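You operate a simulated robot arm through the tools that you are given. There is no shell and no other tool.

You run a simulated robot arm. Do the job below in one go: nothing can be reset, and whatever is moved stays where it is left.

TASK
Unlock the microwave and set its clock to 7:30.
Fine: hold the stop key to unlock; clock key, the figures, clock key again; start no run.

Only the result counts: the job must be done as asked and must still hold three seconds after the hand-in. Knocking over, shifting, dropping, spilling or breaking anything else fails it.

THE ROBOT
A 6-joint arm with a two-finger parallel gripper, fixed in place. Base frame: the origin is at the foot of the arm, x ahead of it, y to its left, z up. Readings come in m, rad, newtons and seconds.
Its first joint turns from -2.897 to 2.897 rad. Payload 3.91 kg.
The tool frame sits at the grasp point between the pads (the TCP): z along the fingers, y along the line on which they close. The tips reach 0.03 m beyond it. Largest opening 0.11 m; finger width 0.02, thickness 0.01; the body of the gripper, 0.048 by 0.112 m, starts 0.055 m behind the TCP.
Orientation is that of the tool frame in the base frame, as a unit quaternion [w, x, y, z]. With the fingers straight down and closing along the base's y, the tool's x points along the base's -x, its y along +y and its z along -z.

THE INTERFACE
- The arm moves only by the tool drive_tool. Its argument "deltas" is a list of rows, each a list of 7 numbers: the turn, a rotation vector about the tool's x, y, z in units of 8 degrees (1.0 is 8 degrees), then the shift along the tool's x, y, z in units of 30 mm (1.0 is 30 mm), then the opening, from 0 (shut) to 1 (fully open). In form: [[ax, ay, az, x, y, z, jaw], ...]. A call has 1 to 20 rows; each row shifts and turns the commanded pose from where the row before left it, along the tool's axes as they then stand. A call with a number of a shift or a turn outside -1 to 1 is refused whole. Rows are played at 5 a second. More than 0.05 m and 0.15 rad between two rows, or a gripper value outside its range, and nothing of the call is played. A pose out of reach is approached as far as the arm can. The call stops where the force on the tool passes 90 N (or 10 N more than at its start, if that is more) or the arm is blocked; 0.2 s more then pass. The fingers move at their own pace (about 0.153 m/s each) and stop on an object; they squeeze with about 43 N. The grip force told is the motor's: it shows also when the fingers shut on nothing. Time passes only in rows, and 0.2 s behind the last, so rows that do not move let the fingers close. It gives the time, the measured TCP pose, the force on the tool (base axes), the opening and the grip force at its end, in the units of the frame above (readings bear some noise), with the torque about the TCP (base axes, N m) and any sound that the robot's microphone picked up, and new pictures: "show" is both (left out), scene, wrist or none.
- Cameras (640 x 400 px; columns grow to the right, rows downward): "scene" is fixed at [0.2184, 0.6491, 1.6111]; the picture's right is [-0.64, -0.77, 0.00], its down [-0.53, 0.44, -0.73] and it looks along [0.56, -0.46, -0.68] (base axes); focal length 376 px, centre (320, 200). "wrist" rides on the gripper at [0.072, 0.017, -0.104] in the tool frame; the picture's right is [-0.23, 0.97, 0.00], its down [-0.76, -0.18, -0.62] and it looks along [-0.61, -0.14, 0.78] (tool axes); focal length 222 px, centre (320, 200). There is no depth. A picture from a camera that has moved, and an enlarged one, comes with that camera's place and axes in the base frame and with its lens.
- inspect(camera, box): a new picture of the part [left, top, right, bottom] of that camera's present view, enlarged. It takes no simulated time.
- job_done(): hands the job in; it is judged then, once.

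Places have to be worked out from the pictures, the camera data and where the tool is seen. Open the gripper and draw the arm clear of the work before you hand the job in, unless the task says otherwise.

The tools are called after "Emit:" as a command line: name --pt "numbers of a row" for each row, then --argument value for the rest, lists and objects as JSON in quotes. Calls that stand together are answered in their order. drive_tool: Moves the arm, as the interface text tells. Its arguments: {"type":"object","properties":{"deltas":{"type":"array"},"show":{"type":"string","enum":["both","scene","wrist","none"]}},"required":["deltas"]} The other tools are called the same way: inspect (camera, box) takes an enlarged picture of a part of a camera's view; job_done () hands the job in.

At the start:

```text
time: 0.0
tcp_pos: [0.4221, 0.2532, 1.2506]
orientation: [0.0, 0.0, 1.0, 0.0]
force: [0.2, -0.2, -0.8]
torque: [-0.01, 0.0, 0.0]
grip_width: 0.1101
gripper_force: 0.1
```

scene: 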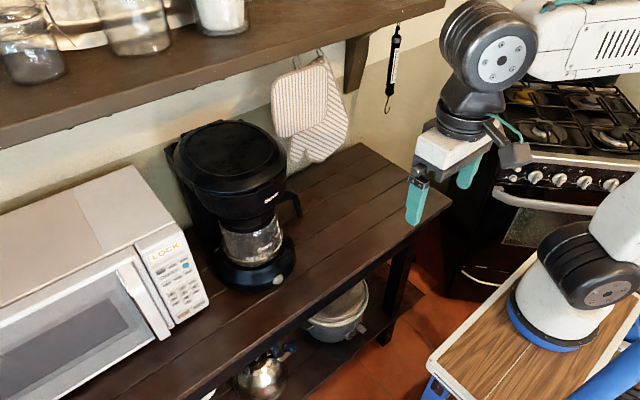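
wrist: 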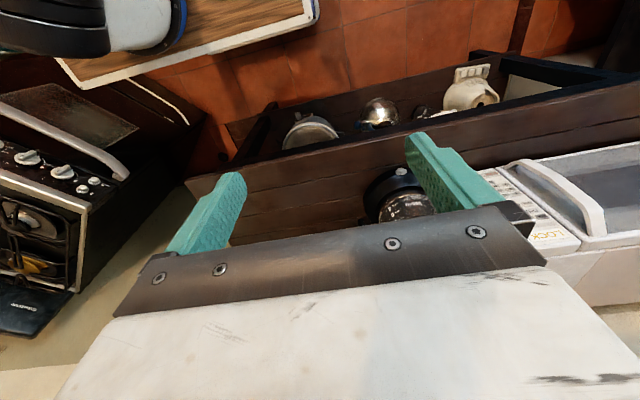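

The scene shows the microwave at lower left with "LOCK" on its display. I'll enlarge the panel to read its keys.

Emit:
inspect --camera "scene" --box '[130, 220, 220, 330]'

Emit:
inspect --camera "scene" --box '[0, 150, 320, 400]'

Emit:
inspect --camera "wrist" --box '[440, 130, 640, 280]'

```text
3.64 times, centred on (175, 275) of scene
camera zoom: at [0.2184, 0.6491, 1.6111], right [-0.64, -0.77, 0.0], down [-0.53, 0.44, -0.73], along [0.56, -0.46, -0.68], focal length 1367 px, centre (847, -73)
```

zoom: 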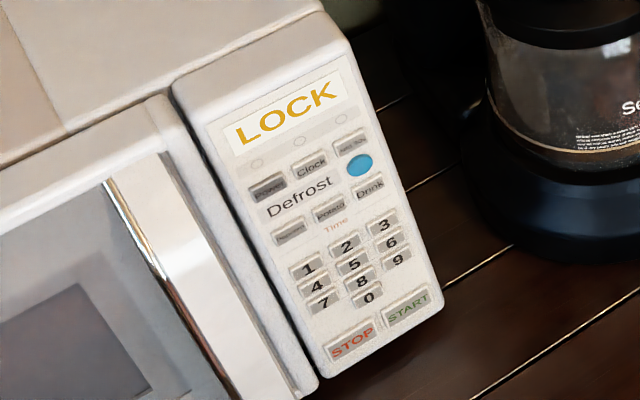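

```text
1.60 times, centred on (160, 275) of scene
camera zoom: at [0.2184, 0.6491, 1.6111], right [-0.64, -0.77, 0.0], down [-0.53, 0.44, -0.73], along [0.56, -0.46, -0.68], focal length 602 px, centre (576, 80)
```

zoom: 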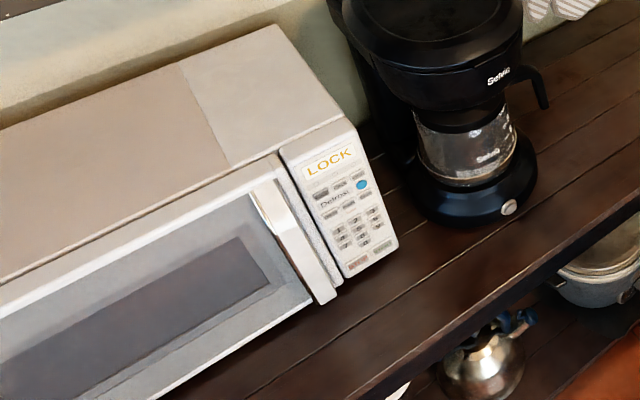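

```text
2.67 times, centred on (540, 205) of wrist
camera zoom: at [0.3495, 0.2699, 1.3536], right [0.23, 0.97, 0.0], down [0.76, -0.18, 0.62], along [0.61, -0.14, -0.78], focal length 592 px, centre (-267, 187)
```

zoom: 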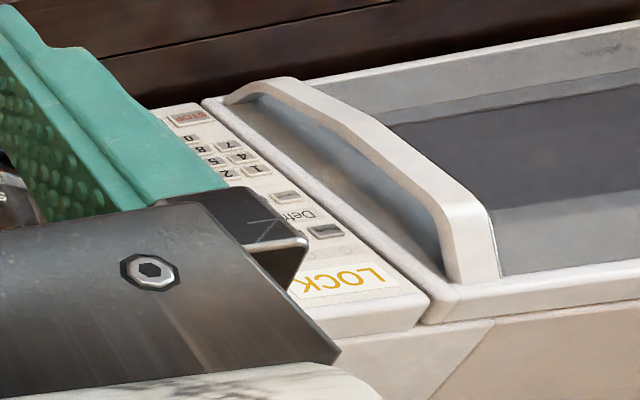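

The panel reads LOCK; I triangulate the display at about (0.725, 0.59, 1.086) and STOP at about (0.724, 0.608, 0.89), so the face is near-vertical and faces the arm. First I move towards it, keeping the tool down, and then I'll pitch the tool.

Emit:
drive_tool --pt "0 0 0 -0.54 0.75 0.2 1" --pt "0 0 0 -0.54 0.75 0.2 1" --pt "0 0 0 -0.54 0.75 0.2 1" --pt "0 0 0 -0.54 0.75 0.2 1" --pt "0 0 0 -0.54 0.75 0.2 1" --pt "0 0 0 -0.54 0.75 0.2 1" --pt "0 0 -1 0 0 0 1" --pt "0 0 -1 0 0 0 1"

```text
time: 1.8
tcp_pos: [0.5201, 0.388, 1.2129]
orientation: [0.0, -0.141, 0.99, 0.0]
force: [-0.6, -0.2, 0.5]
torque: [-0.01, 0.02, 0.01]
grip_width: 0.11
gripper_force: 0.1
camera wrist: at [0.4456, 0.384, 1.3164], right [-0.05, 1.0, 0.0], down [0.78, 0.04, 0.62], along [0.62, 0.03, -0.78], focal length 222 px, centre (320, 200)
```

scene: 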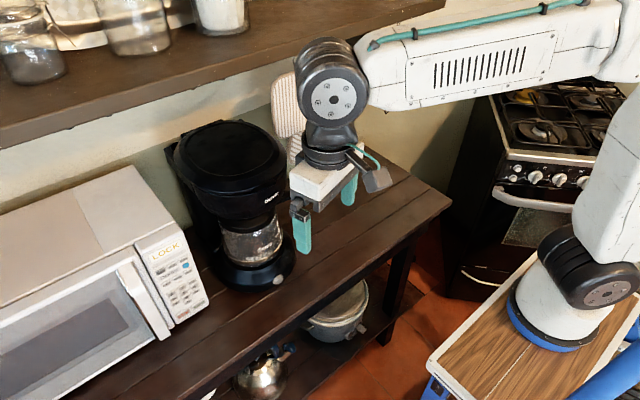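
wrist: 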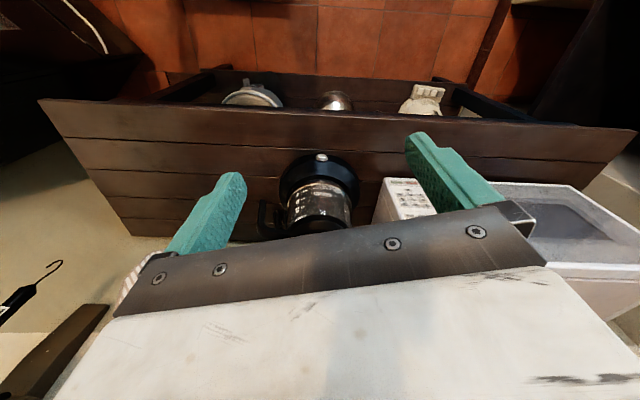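

The arm tracks well. Now I move left to sit in front of the panel and pitch the fingers up towards it by 48°.

Emit:
drive_tool --pt "0 0 0 -0.2 0.69 0.44 1" --pt "0 0 0 -0.2 0.69 0.44 1" --pt "0 0 0 -0.2 0.69 0.44 1" --pt "0 0 0 -0.2 0.69 0.44 1" --pt "0 0 0 -0.2 0.69 0.44 1" --pt "0 0 0 -0.2 0.69 0.44 1" --pt "0 -1 0 0 0 0 1" --pt "0 -1 0 0 0 0 1" --pt "0 -1 0 0 0 0 1" --pt "0 -1 0 0 0 0 1" --pt "0 -1 0 0 0 0 1" --pt "0 -1 0 0 0 0 1"

```text
time: 4.4
tcp_pos: [0.5189, 0.5185, 1.135]
orientation: [0.403, -0.126, 0.905, 0.057]
force: [-0.4, -1.0, 0.1]
torque: [-0.03, -0.02, 0.02]
grip_width: 0.1099
gripper_force: 0.1
camera wrist: at [0.3943, 0.4996, 1.1507], right [-0.12, 0.98, 0.17], down [0.09, -0.16, 0.98], along [0.99, 0.14, -0.07], focal length 222 px, centre (320, 200)
```

scene: 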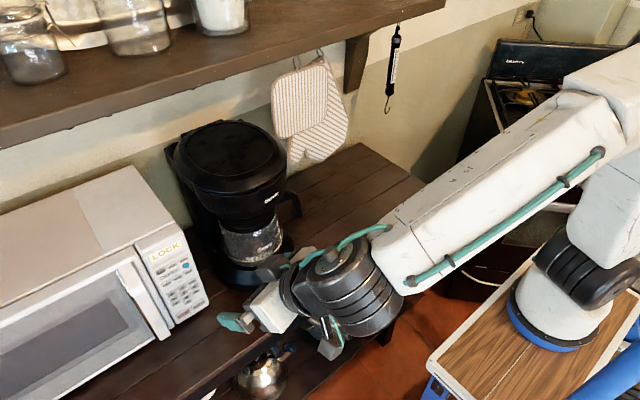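
wrist: 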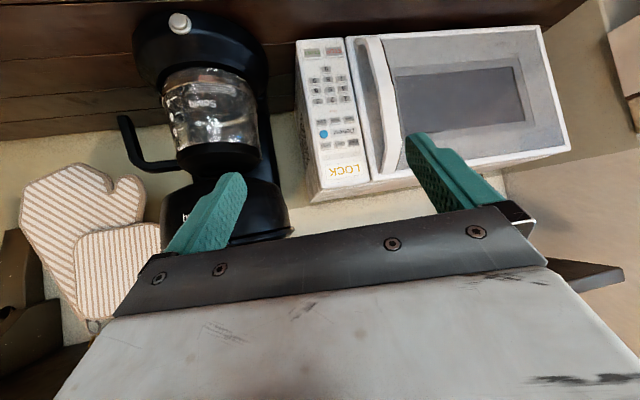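

The wrist camera now sees the panel nearly head-on (upside down). I'll enlarge it to measure the key positions.

Emit:
inspect --camera "wrist" --box '[285, 30, 381, 90]'

Emit:
inspect --camera "wrist" --box '[285, 80, 405, 190]'

Emit:
inspect --camera "wrist" --box '[240, 20, 400, 210]'

Emit:
inspect --camera "scene" --box '[135, 230, 210, 280]'

Emit:
inspect --camera "scene" --box '[150, 275, 220, 325]'

```text
6.67 times, centred on (333, 60) of wrist
camera zoom: at [0.3943, 0.4996, 1.1507], right [-0.12, 0.98, 0.17], down [0.09, -0.16, 0.98], along [0.99, 0.14, -0.07], focal length 1481 px, centre (233, 1133)
```

zoom: 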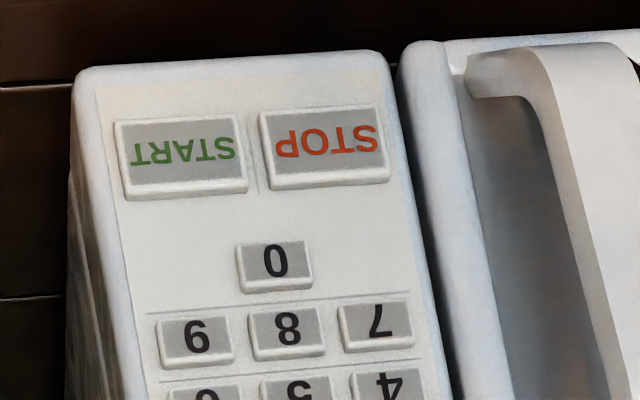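

```text
3.64 times, centred on (345, 135) of wrist
camera zoom: at [0.3943, 0.4996, 1.1507], right [-0.12, 0.98, 0.17], down [0.09, -0.16, 0.98], along [0.99, 0.14, -0.07], focal length 808 px, centre (229, 436)
```

zoom: 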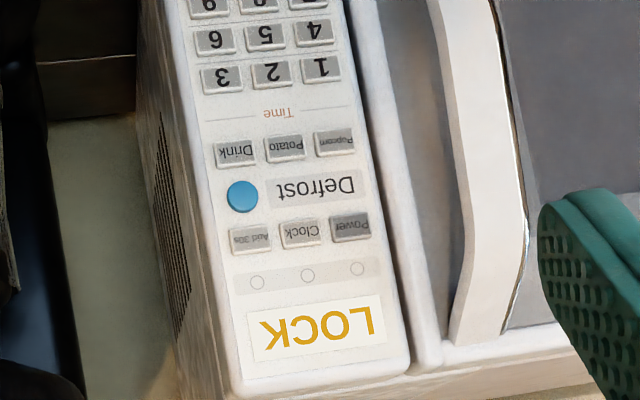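

```text
2.11 times, centred on (320, 115) of wrist
camera zoom: at [0.3943, 0.4996, 1.1507], right [-0.12, 0.98, 0.17], down [0.09, -0.16, 0.98], along [0.99, 0.14, -0.07], focal length 468 px, centre (320, 379)
```

zoom: 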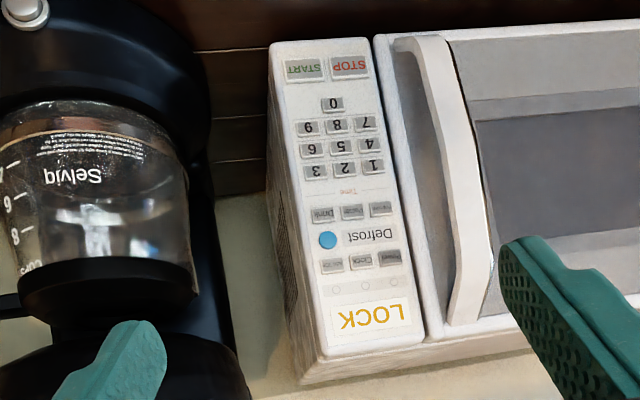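

```text
8.00 times, centred on (172, 255) of scene
camera zoom: at [0.2184, 0.6491, 1.6111], right [-0.64, -0.77, 0.0], down [-0.53, 0.44, -0.73], along [0.56, -0.46, -0.68], focal length 3008 px, centre (1500, -240)
```

zoom: 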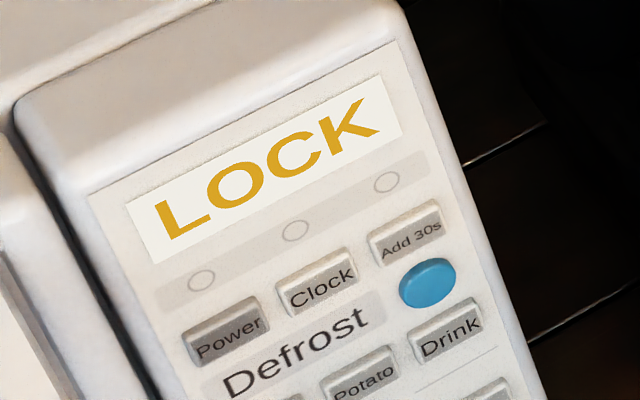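

```text
8.00 times, centred on (185, 300) of scene
camera zoom: at [0.2184, 0.6491, 1.6111], right [-0.64, -0.77, 0.0], down [-0.53, 0.44, -0.73], along [0.56, -0.46, -0.68], focal length 3008 px, centre (1400, -600)
```

zoom: 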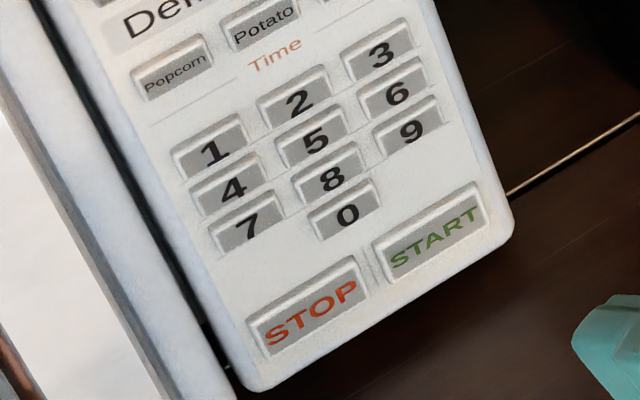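

Keys worked out (contact plane x≈0.719): STOP (y .607, z .897), Clock (.589, 1.048), 7 (.611, .944), 3 (.567, .976), 0 (.589, .927). The tilted tool touches with a fingertip corner. I close the gripper and move to a stand-off in front of STOP.

Emit:
drive_tool --pt "0 0 0 0.285 0.197 0.804 0" --pt "0 0 0 0.285 0.197 0.804 0" --pt "0 0 0 0.285 0.197 0.804 0" --pt "0 0 0 0.285 0.197 0.804 0" --pt "0 0 0 0.285 0.197 0.804 0" --pt "0 0 0 0.285 0.197 0.804 0" --pt "0 0 0 0.285 0.197 0.804 0" --pt "0 0 0 0.285 0.197 0.804 0" --pt "0 0 0 0.285 0.197 0.804 0" --pt "0 0 0 0.285 0.197 0.804 0" --pt "0 0 0 0 0 0 0"

```text
time: 6.8
tcp_pos: [0.6207, 0.6087, 0.9107]
orientation: [0.402, -0.128, 0.905, 0.057]
force: [-0.1, 0.0, -0.1]
torque: [-0.01, -0.03, -0.03]
grip_width: 0.0003
gripper_force: 37.5
camera wrist: at [0.4953, 0.59, 0.925], right [-0.12, 0.98, 0.17], down [0.09, -0.16, 0.98], along [0.99, 0.14, -0.07], focal length 222 px, centre (320, 200)
```

scene: 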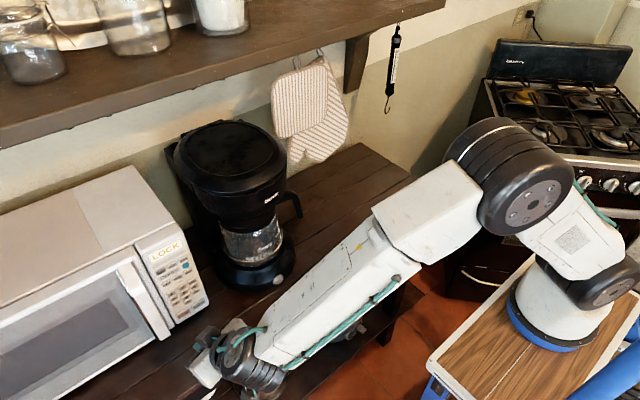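
wrist: 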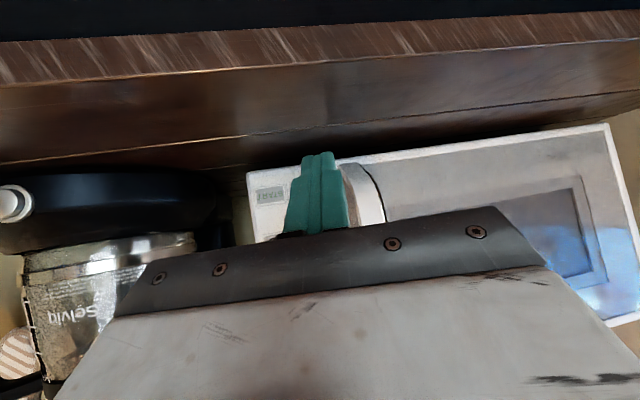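

The tip is in front of STOP, with START visible beside it. I'll check the fingertip's shape and alignment up close.

Emit:
inspect --camera "wrist" --box '[230, 130, 400, 250]'

Emit:
inspect --camera "scene" --box '[140, 230, 300, 400]'

```text
3.33 times, centred on (315, 190) of wrist
camera zoom: at [0.4953, 0.59, 0.925], right [-0.12, 0.98, 0.17], down [0.09, -0.16, 0.98], along [0.99, 0.14, -0.07], focal length 740 px, centre (337, 233)
```

zoom: 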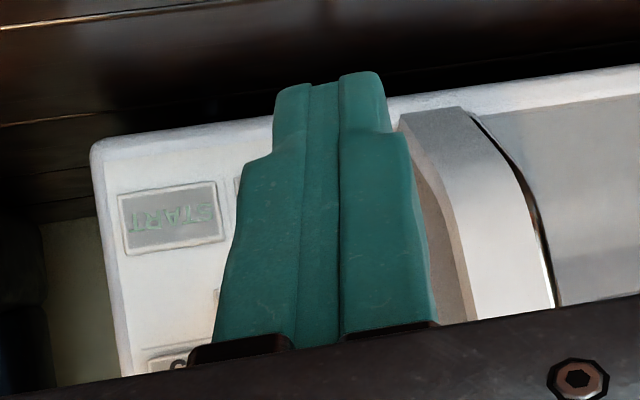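

```text
2.35 times, centred on (220, 315) of scene
camera zoom: at [0.2184, 0.6491, 1.6111], right [-0.64, -0.77, 0.0], down [-0.53, 0.44, -0.73], along [0.56, -0.46, -0.68], focal length 885 px, centre (555, -71)
```

zoom: 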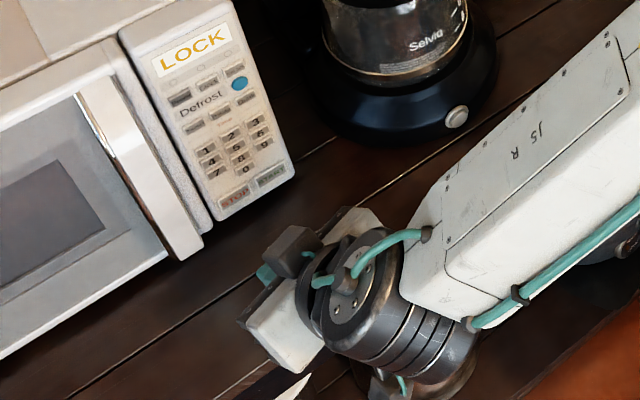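

Alignment is good; the START key in this view confirms the plane, and the handle sits about 15 mm to the side of the finger. I approach to within about 2 cm of the key.

Emit:
drive_tool --pt "0 0 0 -0.301 -0.18 0.359 0" --pt "0 0 0 -0.301 -0.18 0.359 0" --pt "0 0 0 -0.301 -0.18 0.359 0" --pt "0 0 0 0 0 0 0"

Emit:
inspect --camera "scene" --box '[140, 270, 260, 400]'

Emit:
inspect --camera "wrist" --box '[230, 130, 400, 250]'

```text
time: 7.8
tcp_pos: [0.6638, 0.6035, 0.9098]
orientation: [0.403, -0.127, 0.904, 0.057]
force: [0.3, -0.1, 0.6]
torque: [-0.02, 0.0, 0.04]
grip_width: 0.0
gripper_force: 37.8
camera wrist: at [0.5395, 0.5862, 0.9244], right [-0.12, 0.98, 0.17], down [0.09, -0.16, 0.98], along [0.99, 0.14, -0.07], focal length 222 px, centre (320, 200)
```

scene: 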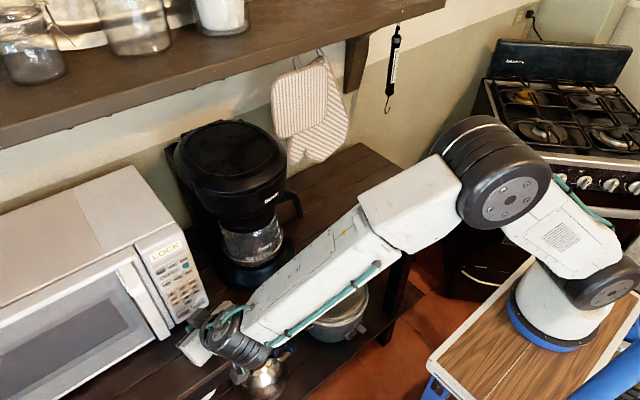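
wrist: 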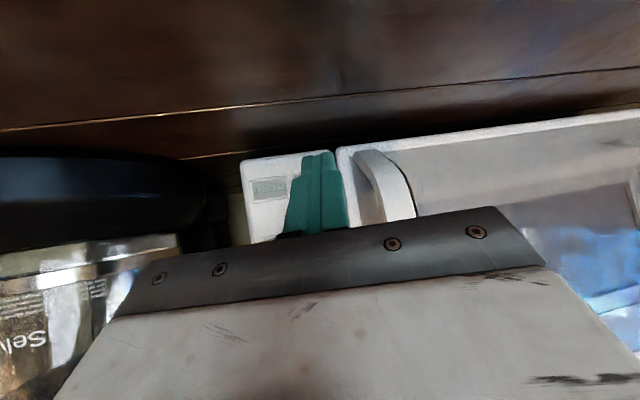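

```text
3.08 times, centred on (200, 335) of scene
camera zoom: at [0.2184, 0.6491, 1.6111], right [-0.64, -0.77, 0.0], down [-0.53, 0.44, -0.73], along [0.56, -0.46, -0.68], focal length 1157 px, centre (689, -215)
```

zoom: 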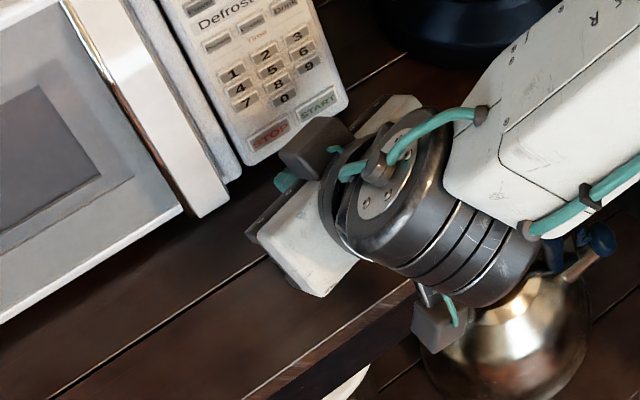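

```text
3.33 times, centred on (315, 190) of wrist
camera zoom: at [0.5395, 0.5862, 0.9244], right [-0.12, 0.98, 0.17], down [0.09, -0.16, 0.98], along [0.99, 0.14, -0.07], focal length 740 px, centre (337, 233)
```

zoom: 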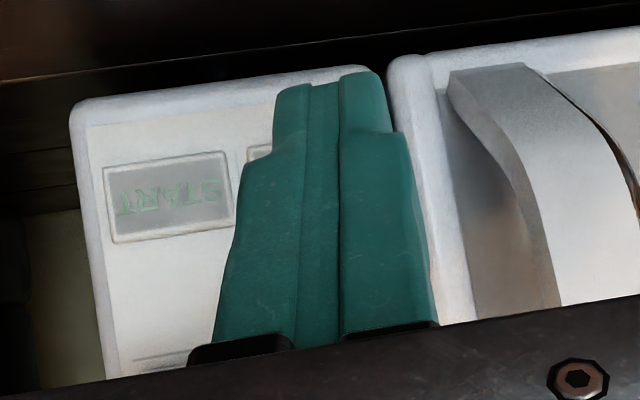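

Everything is clear and START reconfirms the plane at x≈0.719. I advance 20 mm straight in, then probe in 1 mm steps.

Emit:
drive_tool --pt "0 0 0 -0.143 -0.061 0.159 0" --pt "0 0 0 -0.143 -0.061 0.159 0" --pt "0 0 0 -0.143 -0.061 0.159 0" --pt "0 0 0 0 0 0 0" --show "none"

Emit:
drive_tool --pt "0 0 0 -0.0429 -0.0184 0.0476 0" --pt "0 0 0 0 0 0 0" --show "wrist"

```text
time: 8.8
tcp_pos: [0.6866, 0.6044, 0.9097]
orientation: [0.403, -0.127, 0.905, 0.056]
force: [1.1, -0.6, -0.9]
torque: [0.02, 0.0, -0.04]
grip_width: 0.0
gripper_force: 37.6
```

```text
time: 9.4
tcp_pos: [0.6877, 0.6033, 0.9092]
orientation: [0.403, -0.127, 0.905, 0.056]
force: [-0.5, 0.0, -0.1]
torque: [-0.01, 0.0, -0.01]
grip_width: 0.0001
gripper_force: 37.4
camera wrist: at [0.5625, 0.5858, 0.9246], right [-0.12, 0.98, 0.17], down [0.09, -0.16, 0.98], along [0.99, 0.14, -0.07], focal length 222 px, centre (320, 200)
```

wrist: 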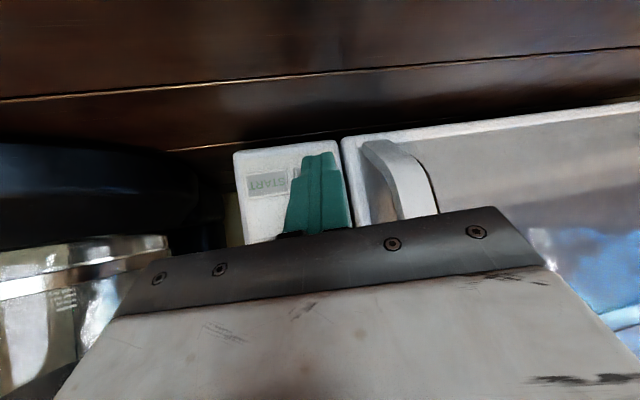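

No contact force yet. I continue in 2 mm steps.

Emit:
drive_tool --pt "0 0 0 -0.0429 -0.0184 0.0476 0" --pt "0 0 0 0 0 0 0" --show "none"

Emit:
drive_tool --pt "0 0 0 -0.0429 -0.0184 0.0476 0" --pt "0 0 0 0 0 0 0" --show "none"

```text
time: 10.0
tcp_pos: [0.6894, 0.6037, 0.9102]
orientation: [0.402, -0.127, 0.905, 0.056]
force: [0.4, -0.2, 0.5]
torque: [0.0, 0.01, 0.0]
grip_width: 0.0001
gripper_force: 37.9
```

```text
time: 10.6
tcp_pos: [0.6908, 0.6053, 0.9086]
orientation: [0.402, -0.127, 0.905, 0.056]
force: [-1.9, -0.5, 0.9]
torque: [0.04, 0.0, 0.02]
grip_width: 0.0001
gripper_force: 37.1
heard: click
```

A click, with about 2 N against the tool: the STOP key is down. I hold it there for about 4 seconds.

Emit:
drive_tool --pt "0 0 0 -0.011 -0.0046 0.012 0" --pt "0 0 0 0 0 0 0" --pt "0 0 0 0 0 0 0" --pt "0 0 0 0 0 0 0" --pt "0 0 0 0 0 0 0" --pt "0 0 0 0 0 0 0" --pt "0 0 0 0 0 0 0" --pt "0 0 0 0 0 0 0" --pt "0 0 0 0 0 0 0" --pt "0 0 0 0 0 0 0" --pt "0 0 0 0 0 0 0" --pt "0 0 0 0 0 0 0" --pt "0 0 0 0 0 0 0" --pt "0 0 0 0 0 0 0" --pt "0 0 0 0 0 0 0" --pt "0 0 0 0 0 0 0" --pt "0 0 0 0 0 0 0" --pt "0 0 0 0 0 0 0" --pt "0 0 0 0 0 0 0" --pt "0 0 0 0 0 0 0"

Emit:
inspect --camera "scene" --box '[130, 220, 230, 330]'

```text
time: 14.8
tcp_pos: [0.6929, 0.6043, 0.9104]
orientation: [0.403, -0.127, 0.905, 0.057]
force: [-1.7, -0.3, 0.6]
torque: [0.02, 0.03, 0.0]
grip_width: 0.0
gripper_force: 38.2
camera wrist: at [0.5667, 0.5859, 0.9246], right [-0.12, 0.98, 0.17], down [0.09, -0.16, 0.98], along [0.99, 0.14, -0.07], focal length 222 px, centre (320, 200)
```

scene: 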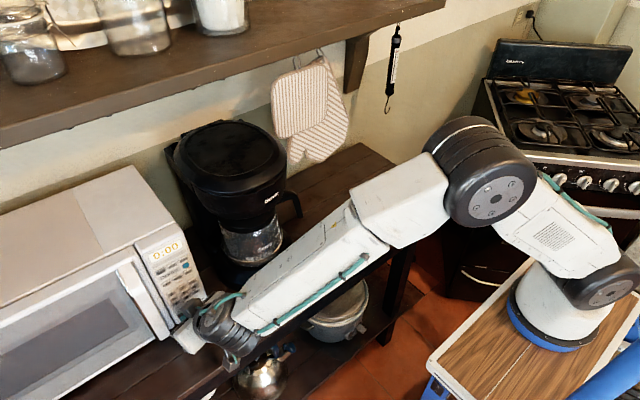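
wrist: 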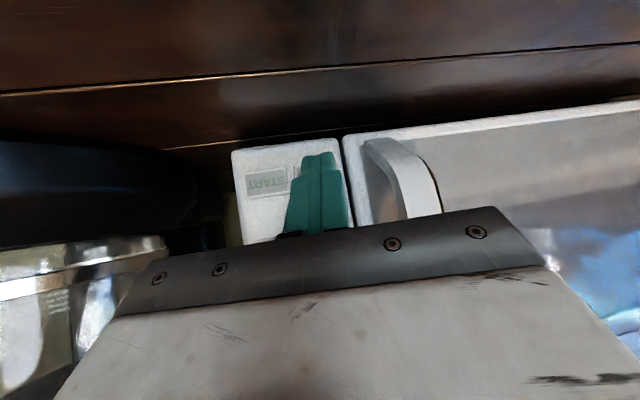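

```text
3.64 times, centred on (180, 275) of scene
camera zoom: at [0.2184, 0.6491, 1.6111], right [-0.64, -0.77, 0.0], down [-0.53, 0.44, -0.73], along [0.56, -0.46, -0.68], focal length 1367 px, centre (829, -73)
```

zoom: 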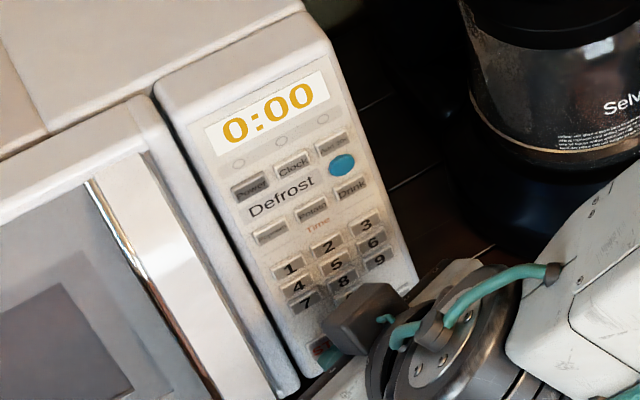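

Unlocked: the display now shows 0:00. I release STOP, back off 22 mm and rise to the Clock key at (y .589, z 1.048).

Emit:
drive_tool --pt "0 0 0 0.2355 0.101 -0.262 0" --pt "0 0 0 0.2355 0.101 -0.262 0" --pt "0 0 0 -0.729 -0.096 -0.694 0" --pt "0 0 0 -0.729 -0.096 -0.694 0" --pt "0 0 0 -0.729 -0.096 -0.694 0" --pt "0 0 0 -0.729 -0.096 -0.694 0" --pt "0 0 0 -0.729 -0.096 -0.694 0" --pt "0 0 0 0 0 0 0"

Emit:
inspect --camera "wrist" --box '[230, 70, 400, 250]'

Emit:
inspect --camera "scene" --box '[130, 220, 230, 330]'

```text
time: 16.6
tcp_pos: [0.6711, 0.5878, 1.0609]
orientation: [0.403, -0.127, 0.904, 0.057]
force: [0.8, -0.9, -1.1]
torque: [-0.02, -0.02, -0.02]
grip_width: 0.0
gripper_force: 37.6
camera wrist: at [0.5453, 0.57, 1.0763], right [-0.12, 0.98, 0.17], down [0.09, -0.16, 0.98], along [0.99, 0.14, -0.07], focal length 222 px, centre (320, 200)
```

scene: 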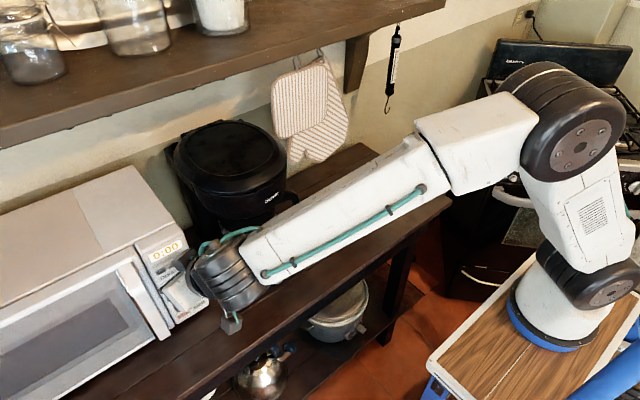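
wrist: 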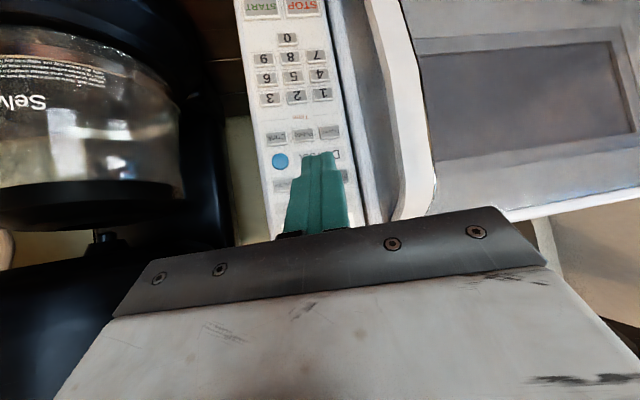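

```text
2.22 times, centred on (315, 160) of wrist
camera zoom: at [0.5453, 0.57, 1.0763], right [-0.12, 0.98, 0.17], down [0.09, -0.16, 0.98], along [0.99, 0.14, -0.07], focal length 494 px, centre (331, 289)
```

zoom: 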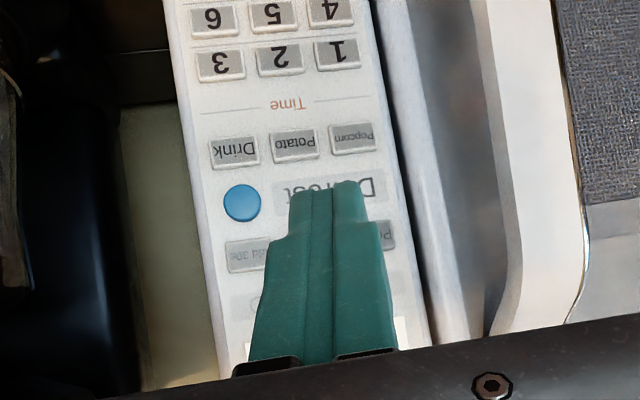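

```text
3.64 times, centred on (180, 275) of scene
camera zoom: at [0.2184, 0.6491, 1.6111], right [-0.64, -0.77, 0.0], down [-0.53, 0.44, -0.73], along [0.56, -0.46, -0.68], focal length 1367 px, centre (829, -73)
```

zoom: 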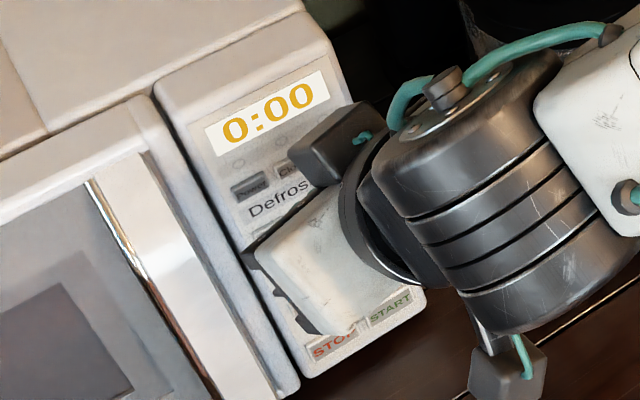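

The Add 30s and Power keys show on either side of the finger, which puts the tip over Clock (contact at about y .587, z 1.048). I advance 18 mm and then step in.

Emit:
drive_tool --pt "0 0 0 -0.193 -0.083 0.214 0" --pt "0 0 0 -0.193 -0.083 0.214 0" --pt "0 0 0 0 0 0 0" --show "none"

Emit:
drive_tool --pt "0 0 0 -0.0429 -0.0184 0.0476 0" --pt "0 0 0 0 0 0 0" --show "none"

```text
time: 17.4
tcp_pos: [0.6863, 0.5889, 1.0597]
orientation: [0.403, -0.127, 0.905, 0.056]
force: [-0.3, -0.8, -0.3]
torque: [0.01, 0.02, 0.0]
grip_width: 0.0
gripper_force: 36.9
```

```text
time: 18.0
tcp_pos: [0.6898, 0.5886, 1.0597]
orientation: [0.403, -0.127, 0.905, 0.057]
force: [-0.1, -0.5, 0.5]
torque: [0.02, 0.02, -0.03]
grip_width: 0.0001
gripper_force: 37.2
```

No contact yet; one more 1.5 mm step.

Emit:
drive_tool --pt "0 0 0 -0.0321 -0.0138 0.0357 0" --pt "0 0 0 0 0 0 0" --show "none"

```text
time: 18.6
tcp_pos: [0.6908, 0.5886, 1.061]
orientation: [0.403, -0.127, 0.904, 0.057]
force: [-1.1, -0.2, 0.9]
torque: [0.0, 0.02, -0.01]
grip_width: 0.0
gripper_force: 37.7
```

The force is just starting to show (about 1 N) without a click, so I press 1 mm further.

Emit:
drive_tool --pt "0 0 0 -0.0214 -0.0092 0.0238 0" --pt "0 0 0 0 0 0 0" --show "scene"

Emit:
inspect --camera "scene" --box '[130, 220, 230, 330]'

```text
time: 19.2
tcp_pos: [0.6929, 0.5881, 1.0608]
orientation: [0.404, -0.126, 0.904, 0.056]
force: [-0.8, 0.0, -0.4]
torque: [0.03, -0.02, -0.02]
grip_width: 0.0
gripper_force: 37.2
heard: click
```

scene: 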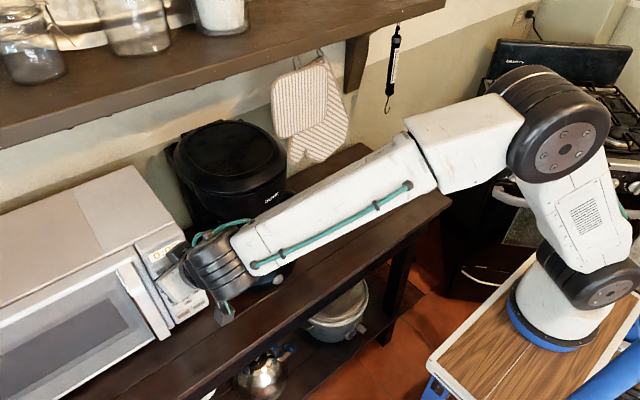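

```text
3.64 times, centred on (180, 275) of scene
camera zoom: at [0.2184, 0.6491, 1.6111], right [-0.64, -0.77, 0.0], down [-0.53, 0.44, -0.73], along [0.56, -0.46, -0.68], focal length 1367 px, centre (829, -73)
```

zoom: 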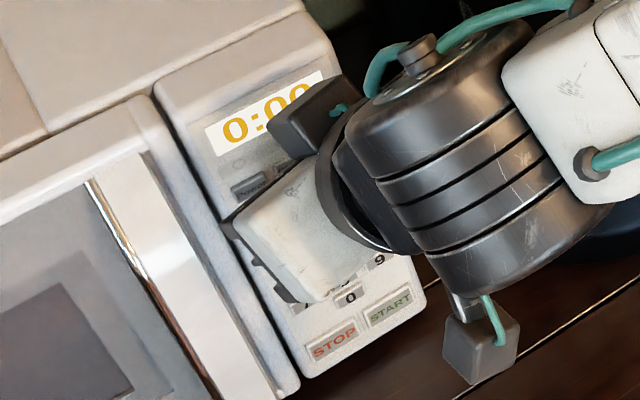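

A click was heard for Clock. I back off 20 mm and move down to 7 (y .611, z .944), then check the display.

Emit:
drive_tool --pt "0 0 0 0.2143 0.092 -0.238 0" --pt "0 0 0 0.2143 0.092 -0.238 0" --pt "0 0 0 0.611 0.174 0.617 0" --pt "0 0 0 0.611 0.174 0.617 0" --pt "0 0 0 0.611 0.174 0.617 0" --pt "0 0 0 0.611 0.174 0.617 0" --pt "0 0 0 0 0 0 0"

Emit:
inspect --camera "scene" --box '[130, 220, 230, 330]'

Emit:
inspect --camera "wrist" --box '[230, 70, 400, 250]'

```text
time: 20.8
tcp_pos: [0.6729, 0.6104, 0.9555]
orientation: [0.402, -0.127, 0.905, 0.057]
force: [-0.8, -0.1, -0.1]
torque: [-0.01, -0.04, -0.02]
grip_width: 0.0001
gripper_force: 37.6
camera wrist: at [0.5474, 0.5923, 0.9702], right [-0.12, 0.98, 0.17], down [0.09, -0.16, 0.98], along [0.99, 0.14, -0.07], focal length 222 px, centre (320, 200)
```

scene: 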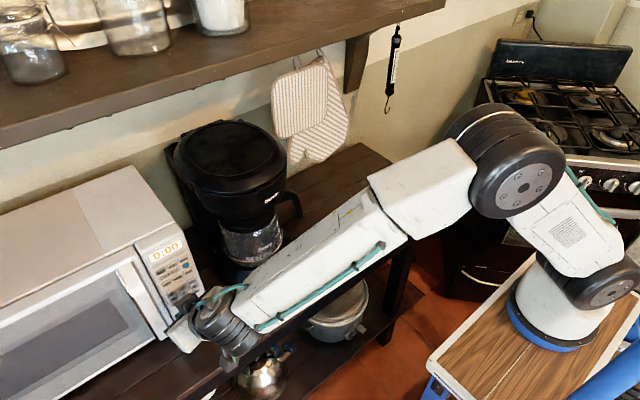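
wrist: 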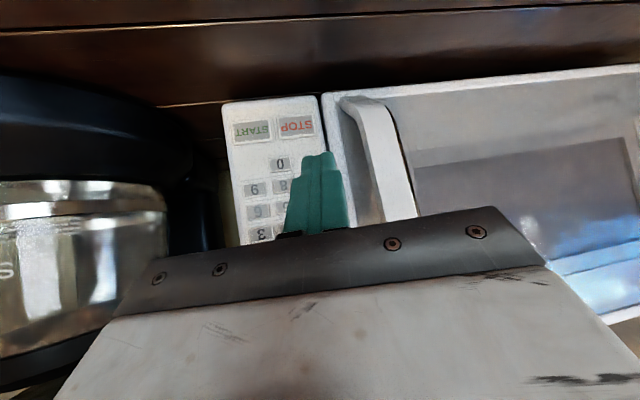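

```text
3.64 times, centred on (180, 275) of scene
camera zoom: at [0.2184, 0.6491, 1.6111], right [-0.64, -0.77, 0.0], down [-0.53, 0.44, -0.73], along [0.56, -0.46, -0.68], focal length 1367 px, centre (829, -73)
```

zoom: 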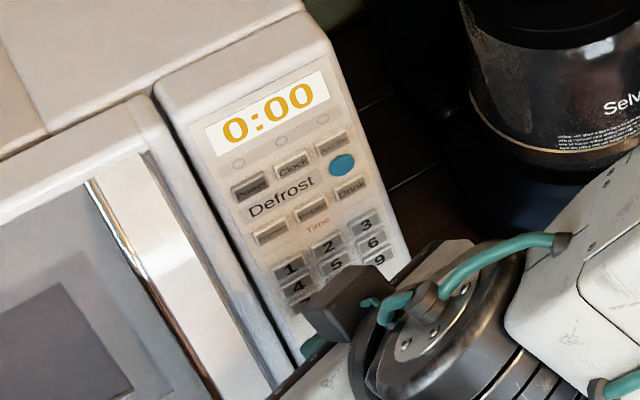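

```text
2.22 times, centred on (315, 160) of wrist
camera zoom: at [0.5474, 0.5923, 0.9702], right [-0.12, 0.98, 0.17], down [0.09, -0.16, 0.98], along [0.99, 0.14, -0.07], focal length 494 px, centre (331, 289)
```

zoom: 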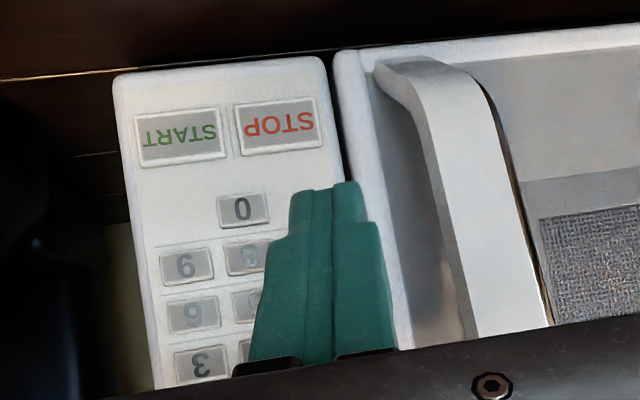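

The display still reads 0:00 (entry state presumably), and the tip is lined up on 7. I advance 17 mm and step in.

Emit:
drive_tool --pt "0 0 0 -0.182 -0.078 0.202 0" --pt "0 0 0 -0.182 -0.078 0.202 0" --pt "0 0 0 0 0 0 0" --show "none"

Emit:
drive_tool --pt "0 0 0 -0.0321 -0.0138 0.0357 0" --pt "0 0 0 0 0 0 0" --show "none"

```text
time: 21.6
tcp_pos: [0.69, 0.6105, 0.9548]
orientation: [0.402, -0.127, 0.905, 0.057]
force: [0.0, -0.2, 0.4]
torque: [0.02, 0.01, 0.0]
grip_width: 0.0002
gripper_force: 37.9
```

```text
time: 22.2
tcp_pos: [0.6915, 0.6116, 0.9557]
orientation: [0.402, -0.127, 0.905, 0.056]
force: [-1.7, -0.1, -0.1]
torque: [-0.01, 0.05, 0.02]
grip_width: 0.0002
gripper_force: 37.7
```

Contact is starting (about 1.7 N); another 1 mm.

Emit:
drive_tool --pt "0 0 0 -0.0214 -0.0092 0.0238 0" --pt "0 0 0 0 0 0 0" --show "scene"

Emit:
inspect --camera "scene" --box '[130, 220, 230, 330]'

```text
time: 22.8
tcp_pos: [0.6921, 0.6109, 0.9554]
orientation: [0.403, -0.127, 0.905, 0.056]
force: [-2.5, 0.6, 0.0]
torque: [-0.02, 0.01, -0.01]
grip_width: 0.0002
gripper_force: 37.6
heard: click
```

scene: 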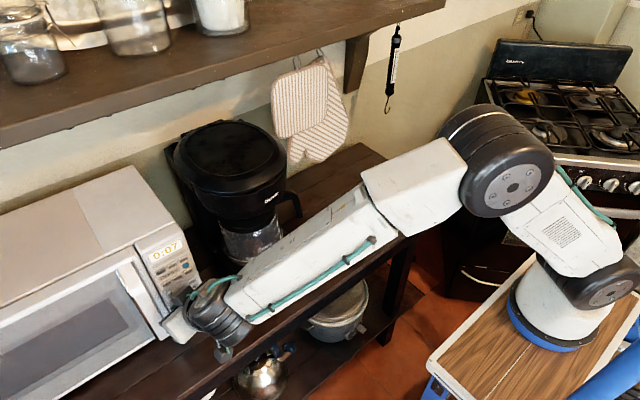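

```text
3.64 times, centred on (180, 275) of scene
camera zoom: at [0.2184, 0.6491, 1.6111], right [-0.64, -0.77, 0.0], down [-0.53, 0.44, -0.73], along [0.56, -0.46, -0.68], focal length 1367 px, centre (829, -73)
```

zoom: 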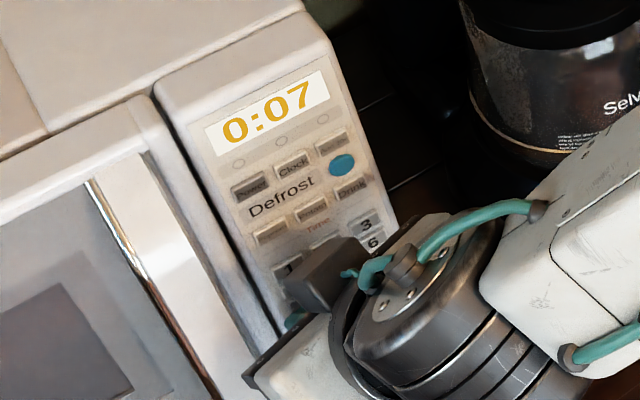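

The display reads 0:07. Next is 3 (y .567, z .976): I back off, shift right and up, and check.

Emit:
drive_tool --pt "0 0 0 0.193 0.083 -0.214 0" --pt "0 0 0 0.193 0.083 -0.214 0" --pt "0 0 0 -0.268 -0.697 -0.51 0" --pt "0 0 0 -0.268 -0.697 -0.51 0" --pt "0 0 0 0 0 0 0"

Emit:
inspect --camera "scene" --box '[130, 220, 230, 330]'

Emit:
inspect --camera "wrist" --box '[230, 70, 400, 250]'

```text
time: 24.0
tcp_pos: [0.6735, 0.5673, 0.9895]
orientation: [0.402, -0.128, 0.905, 0.057]
force: [-0.3, -0.2, 0.6]
torque: [-0.03, 0.01, 0.0]
grip_width: 0.0
gripper_force: 37.5
camera wrist: at [0.5488, 0.5492, 1.0051], right [-0.12, 0.98, 0.17], down [0.09, -0.16, 0.98], along [0.99, 0.14, -0.07], focal length 222 px, centre (320, 200)
```

scene: 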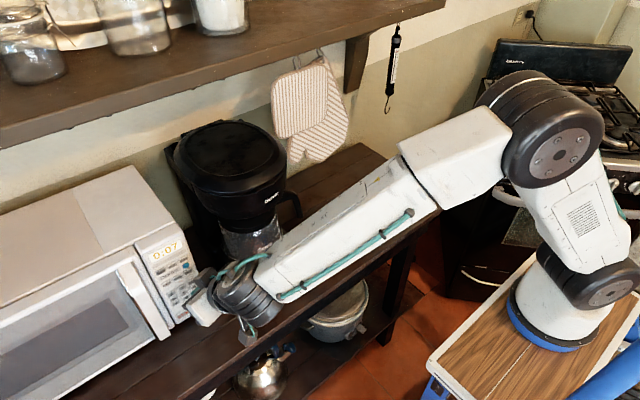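
wrist: 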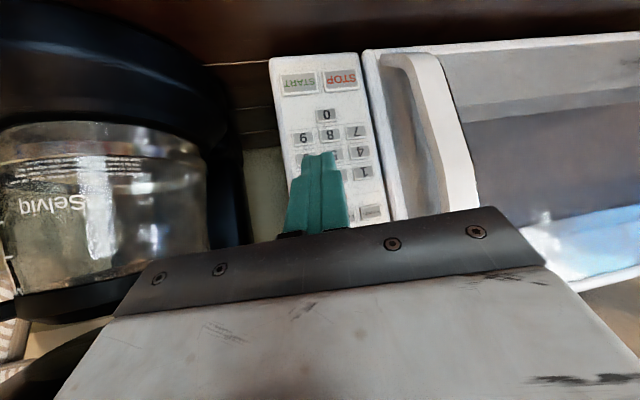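

```text
3.64 times, centred on (180, 275) of scene
camera zoom: at [0.2184, 0.6491, 1.6111], right [-0.64, -0.77, 0.0], down [-0.53, 0.44, -0.73], along [0.56, -0.46, -0.68], focal length 1367 px, centre (829, -73)
```

zoom: 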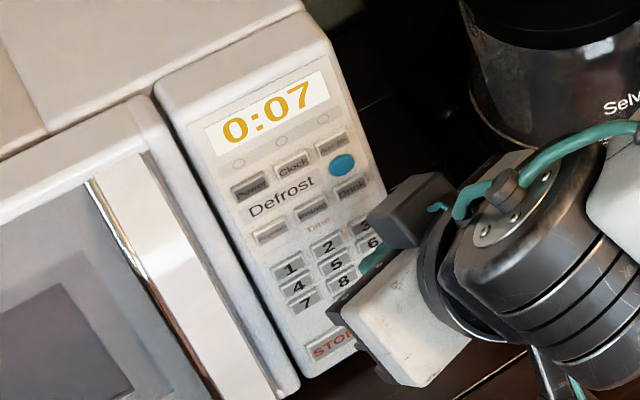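

```text
2.22 times, centred on (315, 160) of wrist
camera zoom: at [0.5488, 0.5492, 1.0051], right [-0.12, 0.98, 0.17], down [0.09, -0.16, 0.98], along [0.99, 0.14, -0.07], focal length 494 px, centre (331, 289)
```

zoom: 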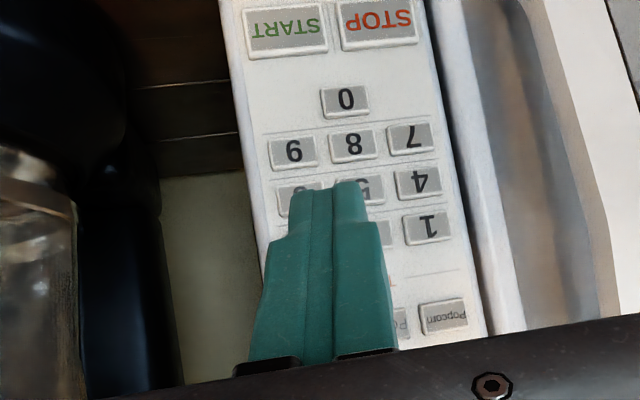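

Key 1's measured position (y .611, z .977) confirms the row, so the tip corner is on 3. I advance 15 mm, then step in.

Emit:
drive_tool --pt "0 0 0 -0.161 -0.069 0.1785 0" --pt "0 0 0 -0.161 -0.069 0.1785 0" --pt "0 0 0 0 0 0 0" --show "none"

Emit:
drive_tool --pt "0 0 0 -0.0321 -0.0138 0.0357 0" --pt "0 0 0 0 0 0 0" --show "none"

```text
time: 24.8
tcp_pos: [0.6893, 0.569, 0.9895]
orientation: [0.402, -0.128, 0.905, 0.057]
force: [-0.5, 0.1, -0.2]
torque: [-0.01, -0.03, 0.0]
grip_width: 0.0
gripper_force: 37.3
```

```text
time: 25.4
tcp_pos: [0.6915, 0.568, 0.9882]
orientation: [0.403, -0.127, 0.905, 0.057]
force: [-0.9, -0.4, 0.2]
torque: [0.03, 0.0, 0.03]
grip_width: 0.0
gripper_force: 37.6
```

No click yet; another 1 mm.

Emit:
drive_tool --pt "0 0 0 -0.0214 -0.0092 0.0238 0" --pt "0 0 0 0 0 0 0" --show "scene"

Emit:
inspect --camera "scene" --box '[130, 220, 230, 330]'

```text
time: 26.0
tcp_pos: [0.6907, 0.5674, 0.9885]
orientation: [0.403, -0.127, 0.905, 0.056]
force: [-1.6, 0.6, 1.0]
torque: [-0.03, 0.03, -0.01]
grip_width: 0.0001
gripper_force: 37.7
heard: click
```

scene: 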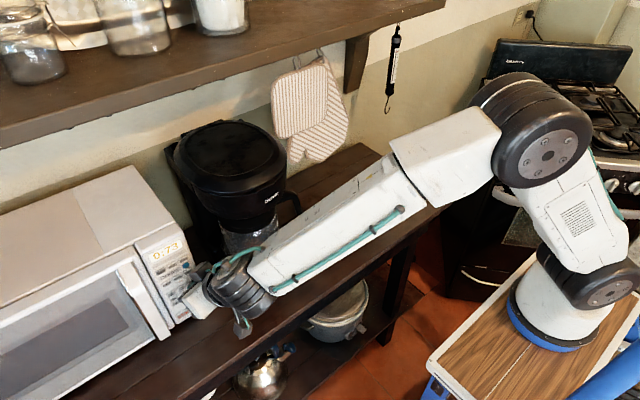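

```text
3.64 times, centred on (180, 275) of scene
camera zoom: at [0.2184, 0.6491, 1.6111], right [-0.64, -0.77, 0.0], down [-0.53, 0.44, -0.73], along [0.56, -0.46, -0.68], focal length 1367 px, centre (829, -73)
```

zoom: 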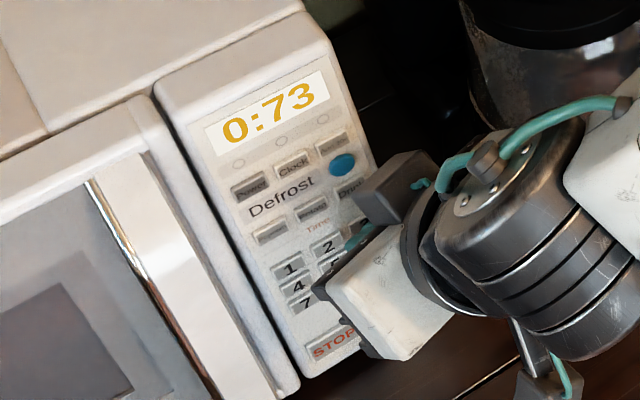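

The display reads 0:73. Next is 0 (y .589, z .926): back off, move down and left.

Emit:
drive_tool --pt "0 0 0 0.193 0.083 -0.214 0" --pt "0 0 0 0.193 0.083 -0.214 0" --pt "0 0 0 0.553 0.35 0.633 0" --pt "0 0 0 0.553 0.35 0.633 0" --pt "0 0 0 0 0 0 0" --show "wrist"

Emit:
inspect --camera "wrist" --box '[230, 70, 400, 250]'

Emit:
inspect --camera "scene" --box '[130, 220, 230, 330]'

```text
time: 27.2
tcp_pos: [0.6721, 0.5895, 0.9372]
orientation: [0.403, -0.128, 0.904, 0.057]
force: [-0.1, -0.4, -0.1]
torque: [0.0, 0.01, 0.0]
grip_width: 0.0001
gripper_force: 37.3
camera wrist: at [0.5473, 0.5713, 0.953], right [-0.12, 0.98, 0.17], down [0.09, -0.16, 0.98], along [0.99, 0.14, -0.07], focal length 222 px, centre (320, 200)
```

wrist: 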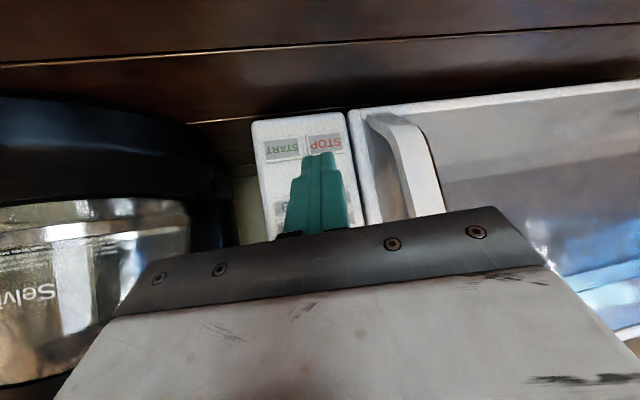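

```text
2.22 times, centred on (315, 160) of wrist
camera zoom: at [0.5473, 0.5713, 0.953], right [-0.12, 0.98, 0.17], down [0.09, -0.16, 0.98], along [0.99, 0.14, -0.07], focal length 494 px, centre (331, 289)
```

zoom: 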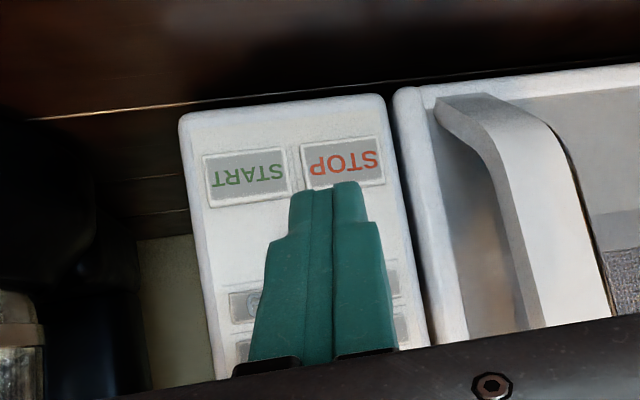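

```text
3.64 times, centred on (180, 275) of scene
camera zoom: at [0.2184, 0.6491, 1.6111], right [-0.64, -0.77, 0.0], down [-0.53, 0.44, -0.73], along [0.56, -0.46, -0.68], focal length 1367 px, centre (829, -73)
```

zoom: 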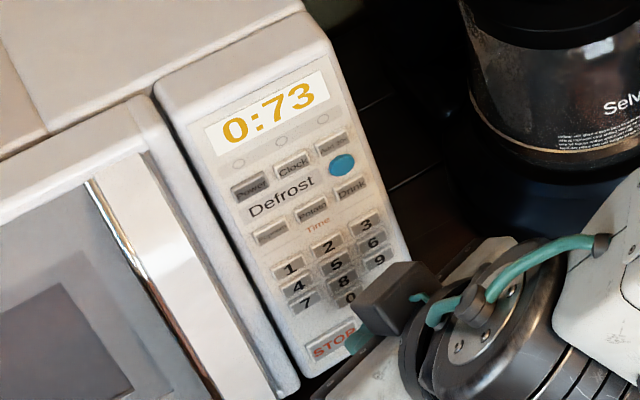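

Positions remain consistent; the tip corner is in front of 0. I advance 15 mm, then step in.

Emit:
drive_tool --pt "0 0 0 -0.161 -0.069 0.1785 0" --pt "0 0 0 -0.161 -0.069 0.1785 0" --pt "0 0 0 0 0 0 0" --show "none"

Emit:
drive_tool --pt "0 0 0 -0.0429 -0.0184 0.0476 0" --pt "0 0 0 0 0 0 0" --show "none"

```text
time: 28.0
tcp_pos: [0.6888, 0.5897, 0.9375]
orientation: [0.403, -0.128, 0.905, 0.057]
force: [-0.2, 0.1, -0.2]
torque: [0.0, 0.0, 0.01]
grip_width: 0.0002
gripper_force: 37.9
```

```text
time: 28.6
tcp_pos: [0.6898, 0.5895, 0.9367]
orientation: [0.402, -0.128, 0.905, 0.057]
force: [-0.5, 0.3, -0.5]
torque: [0.01, 0.01, -0.02]
grip_width: 0.0
gripper_force: 37.9
```

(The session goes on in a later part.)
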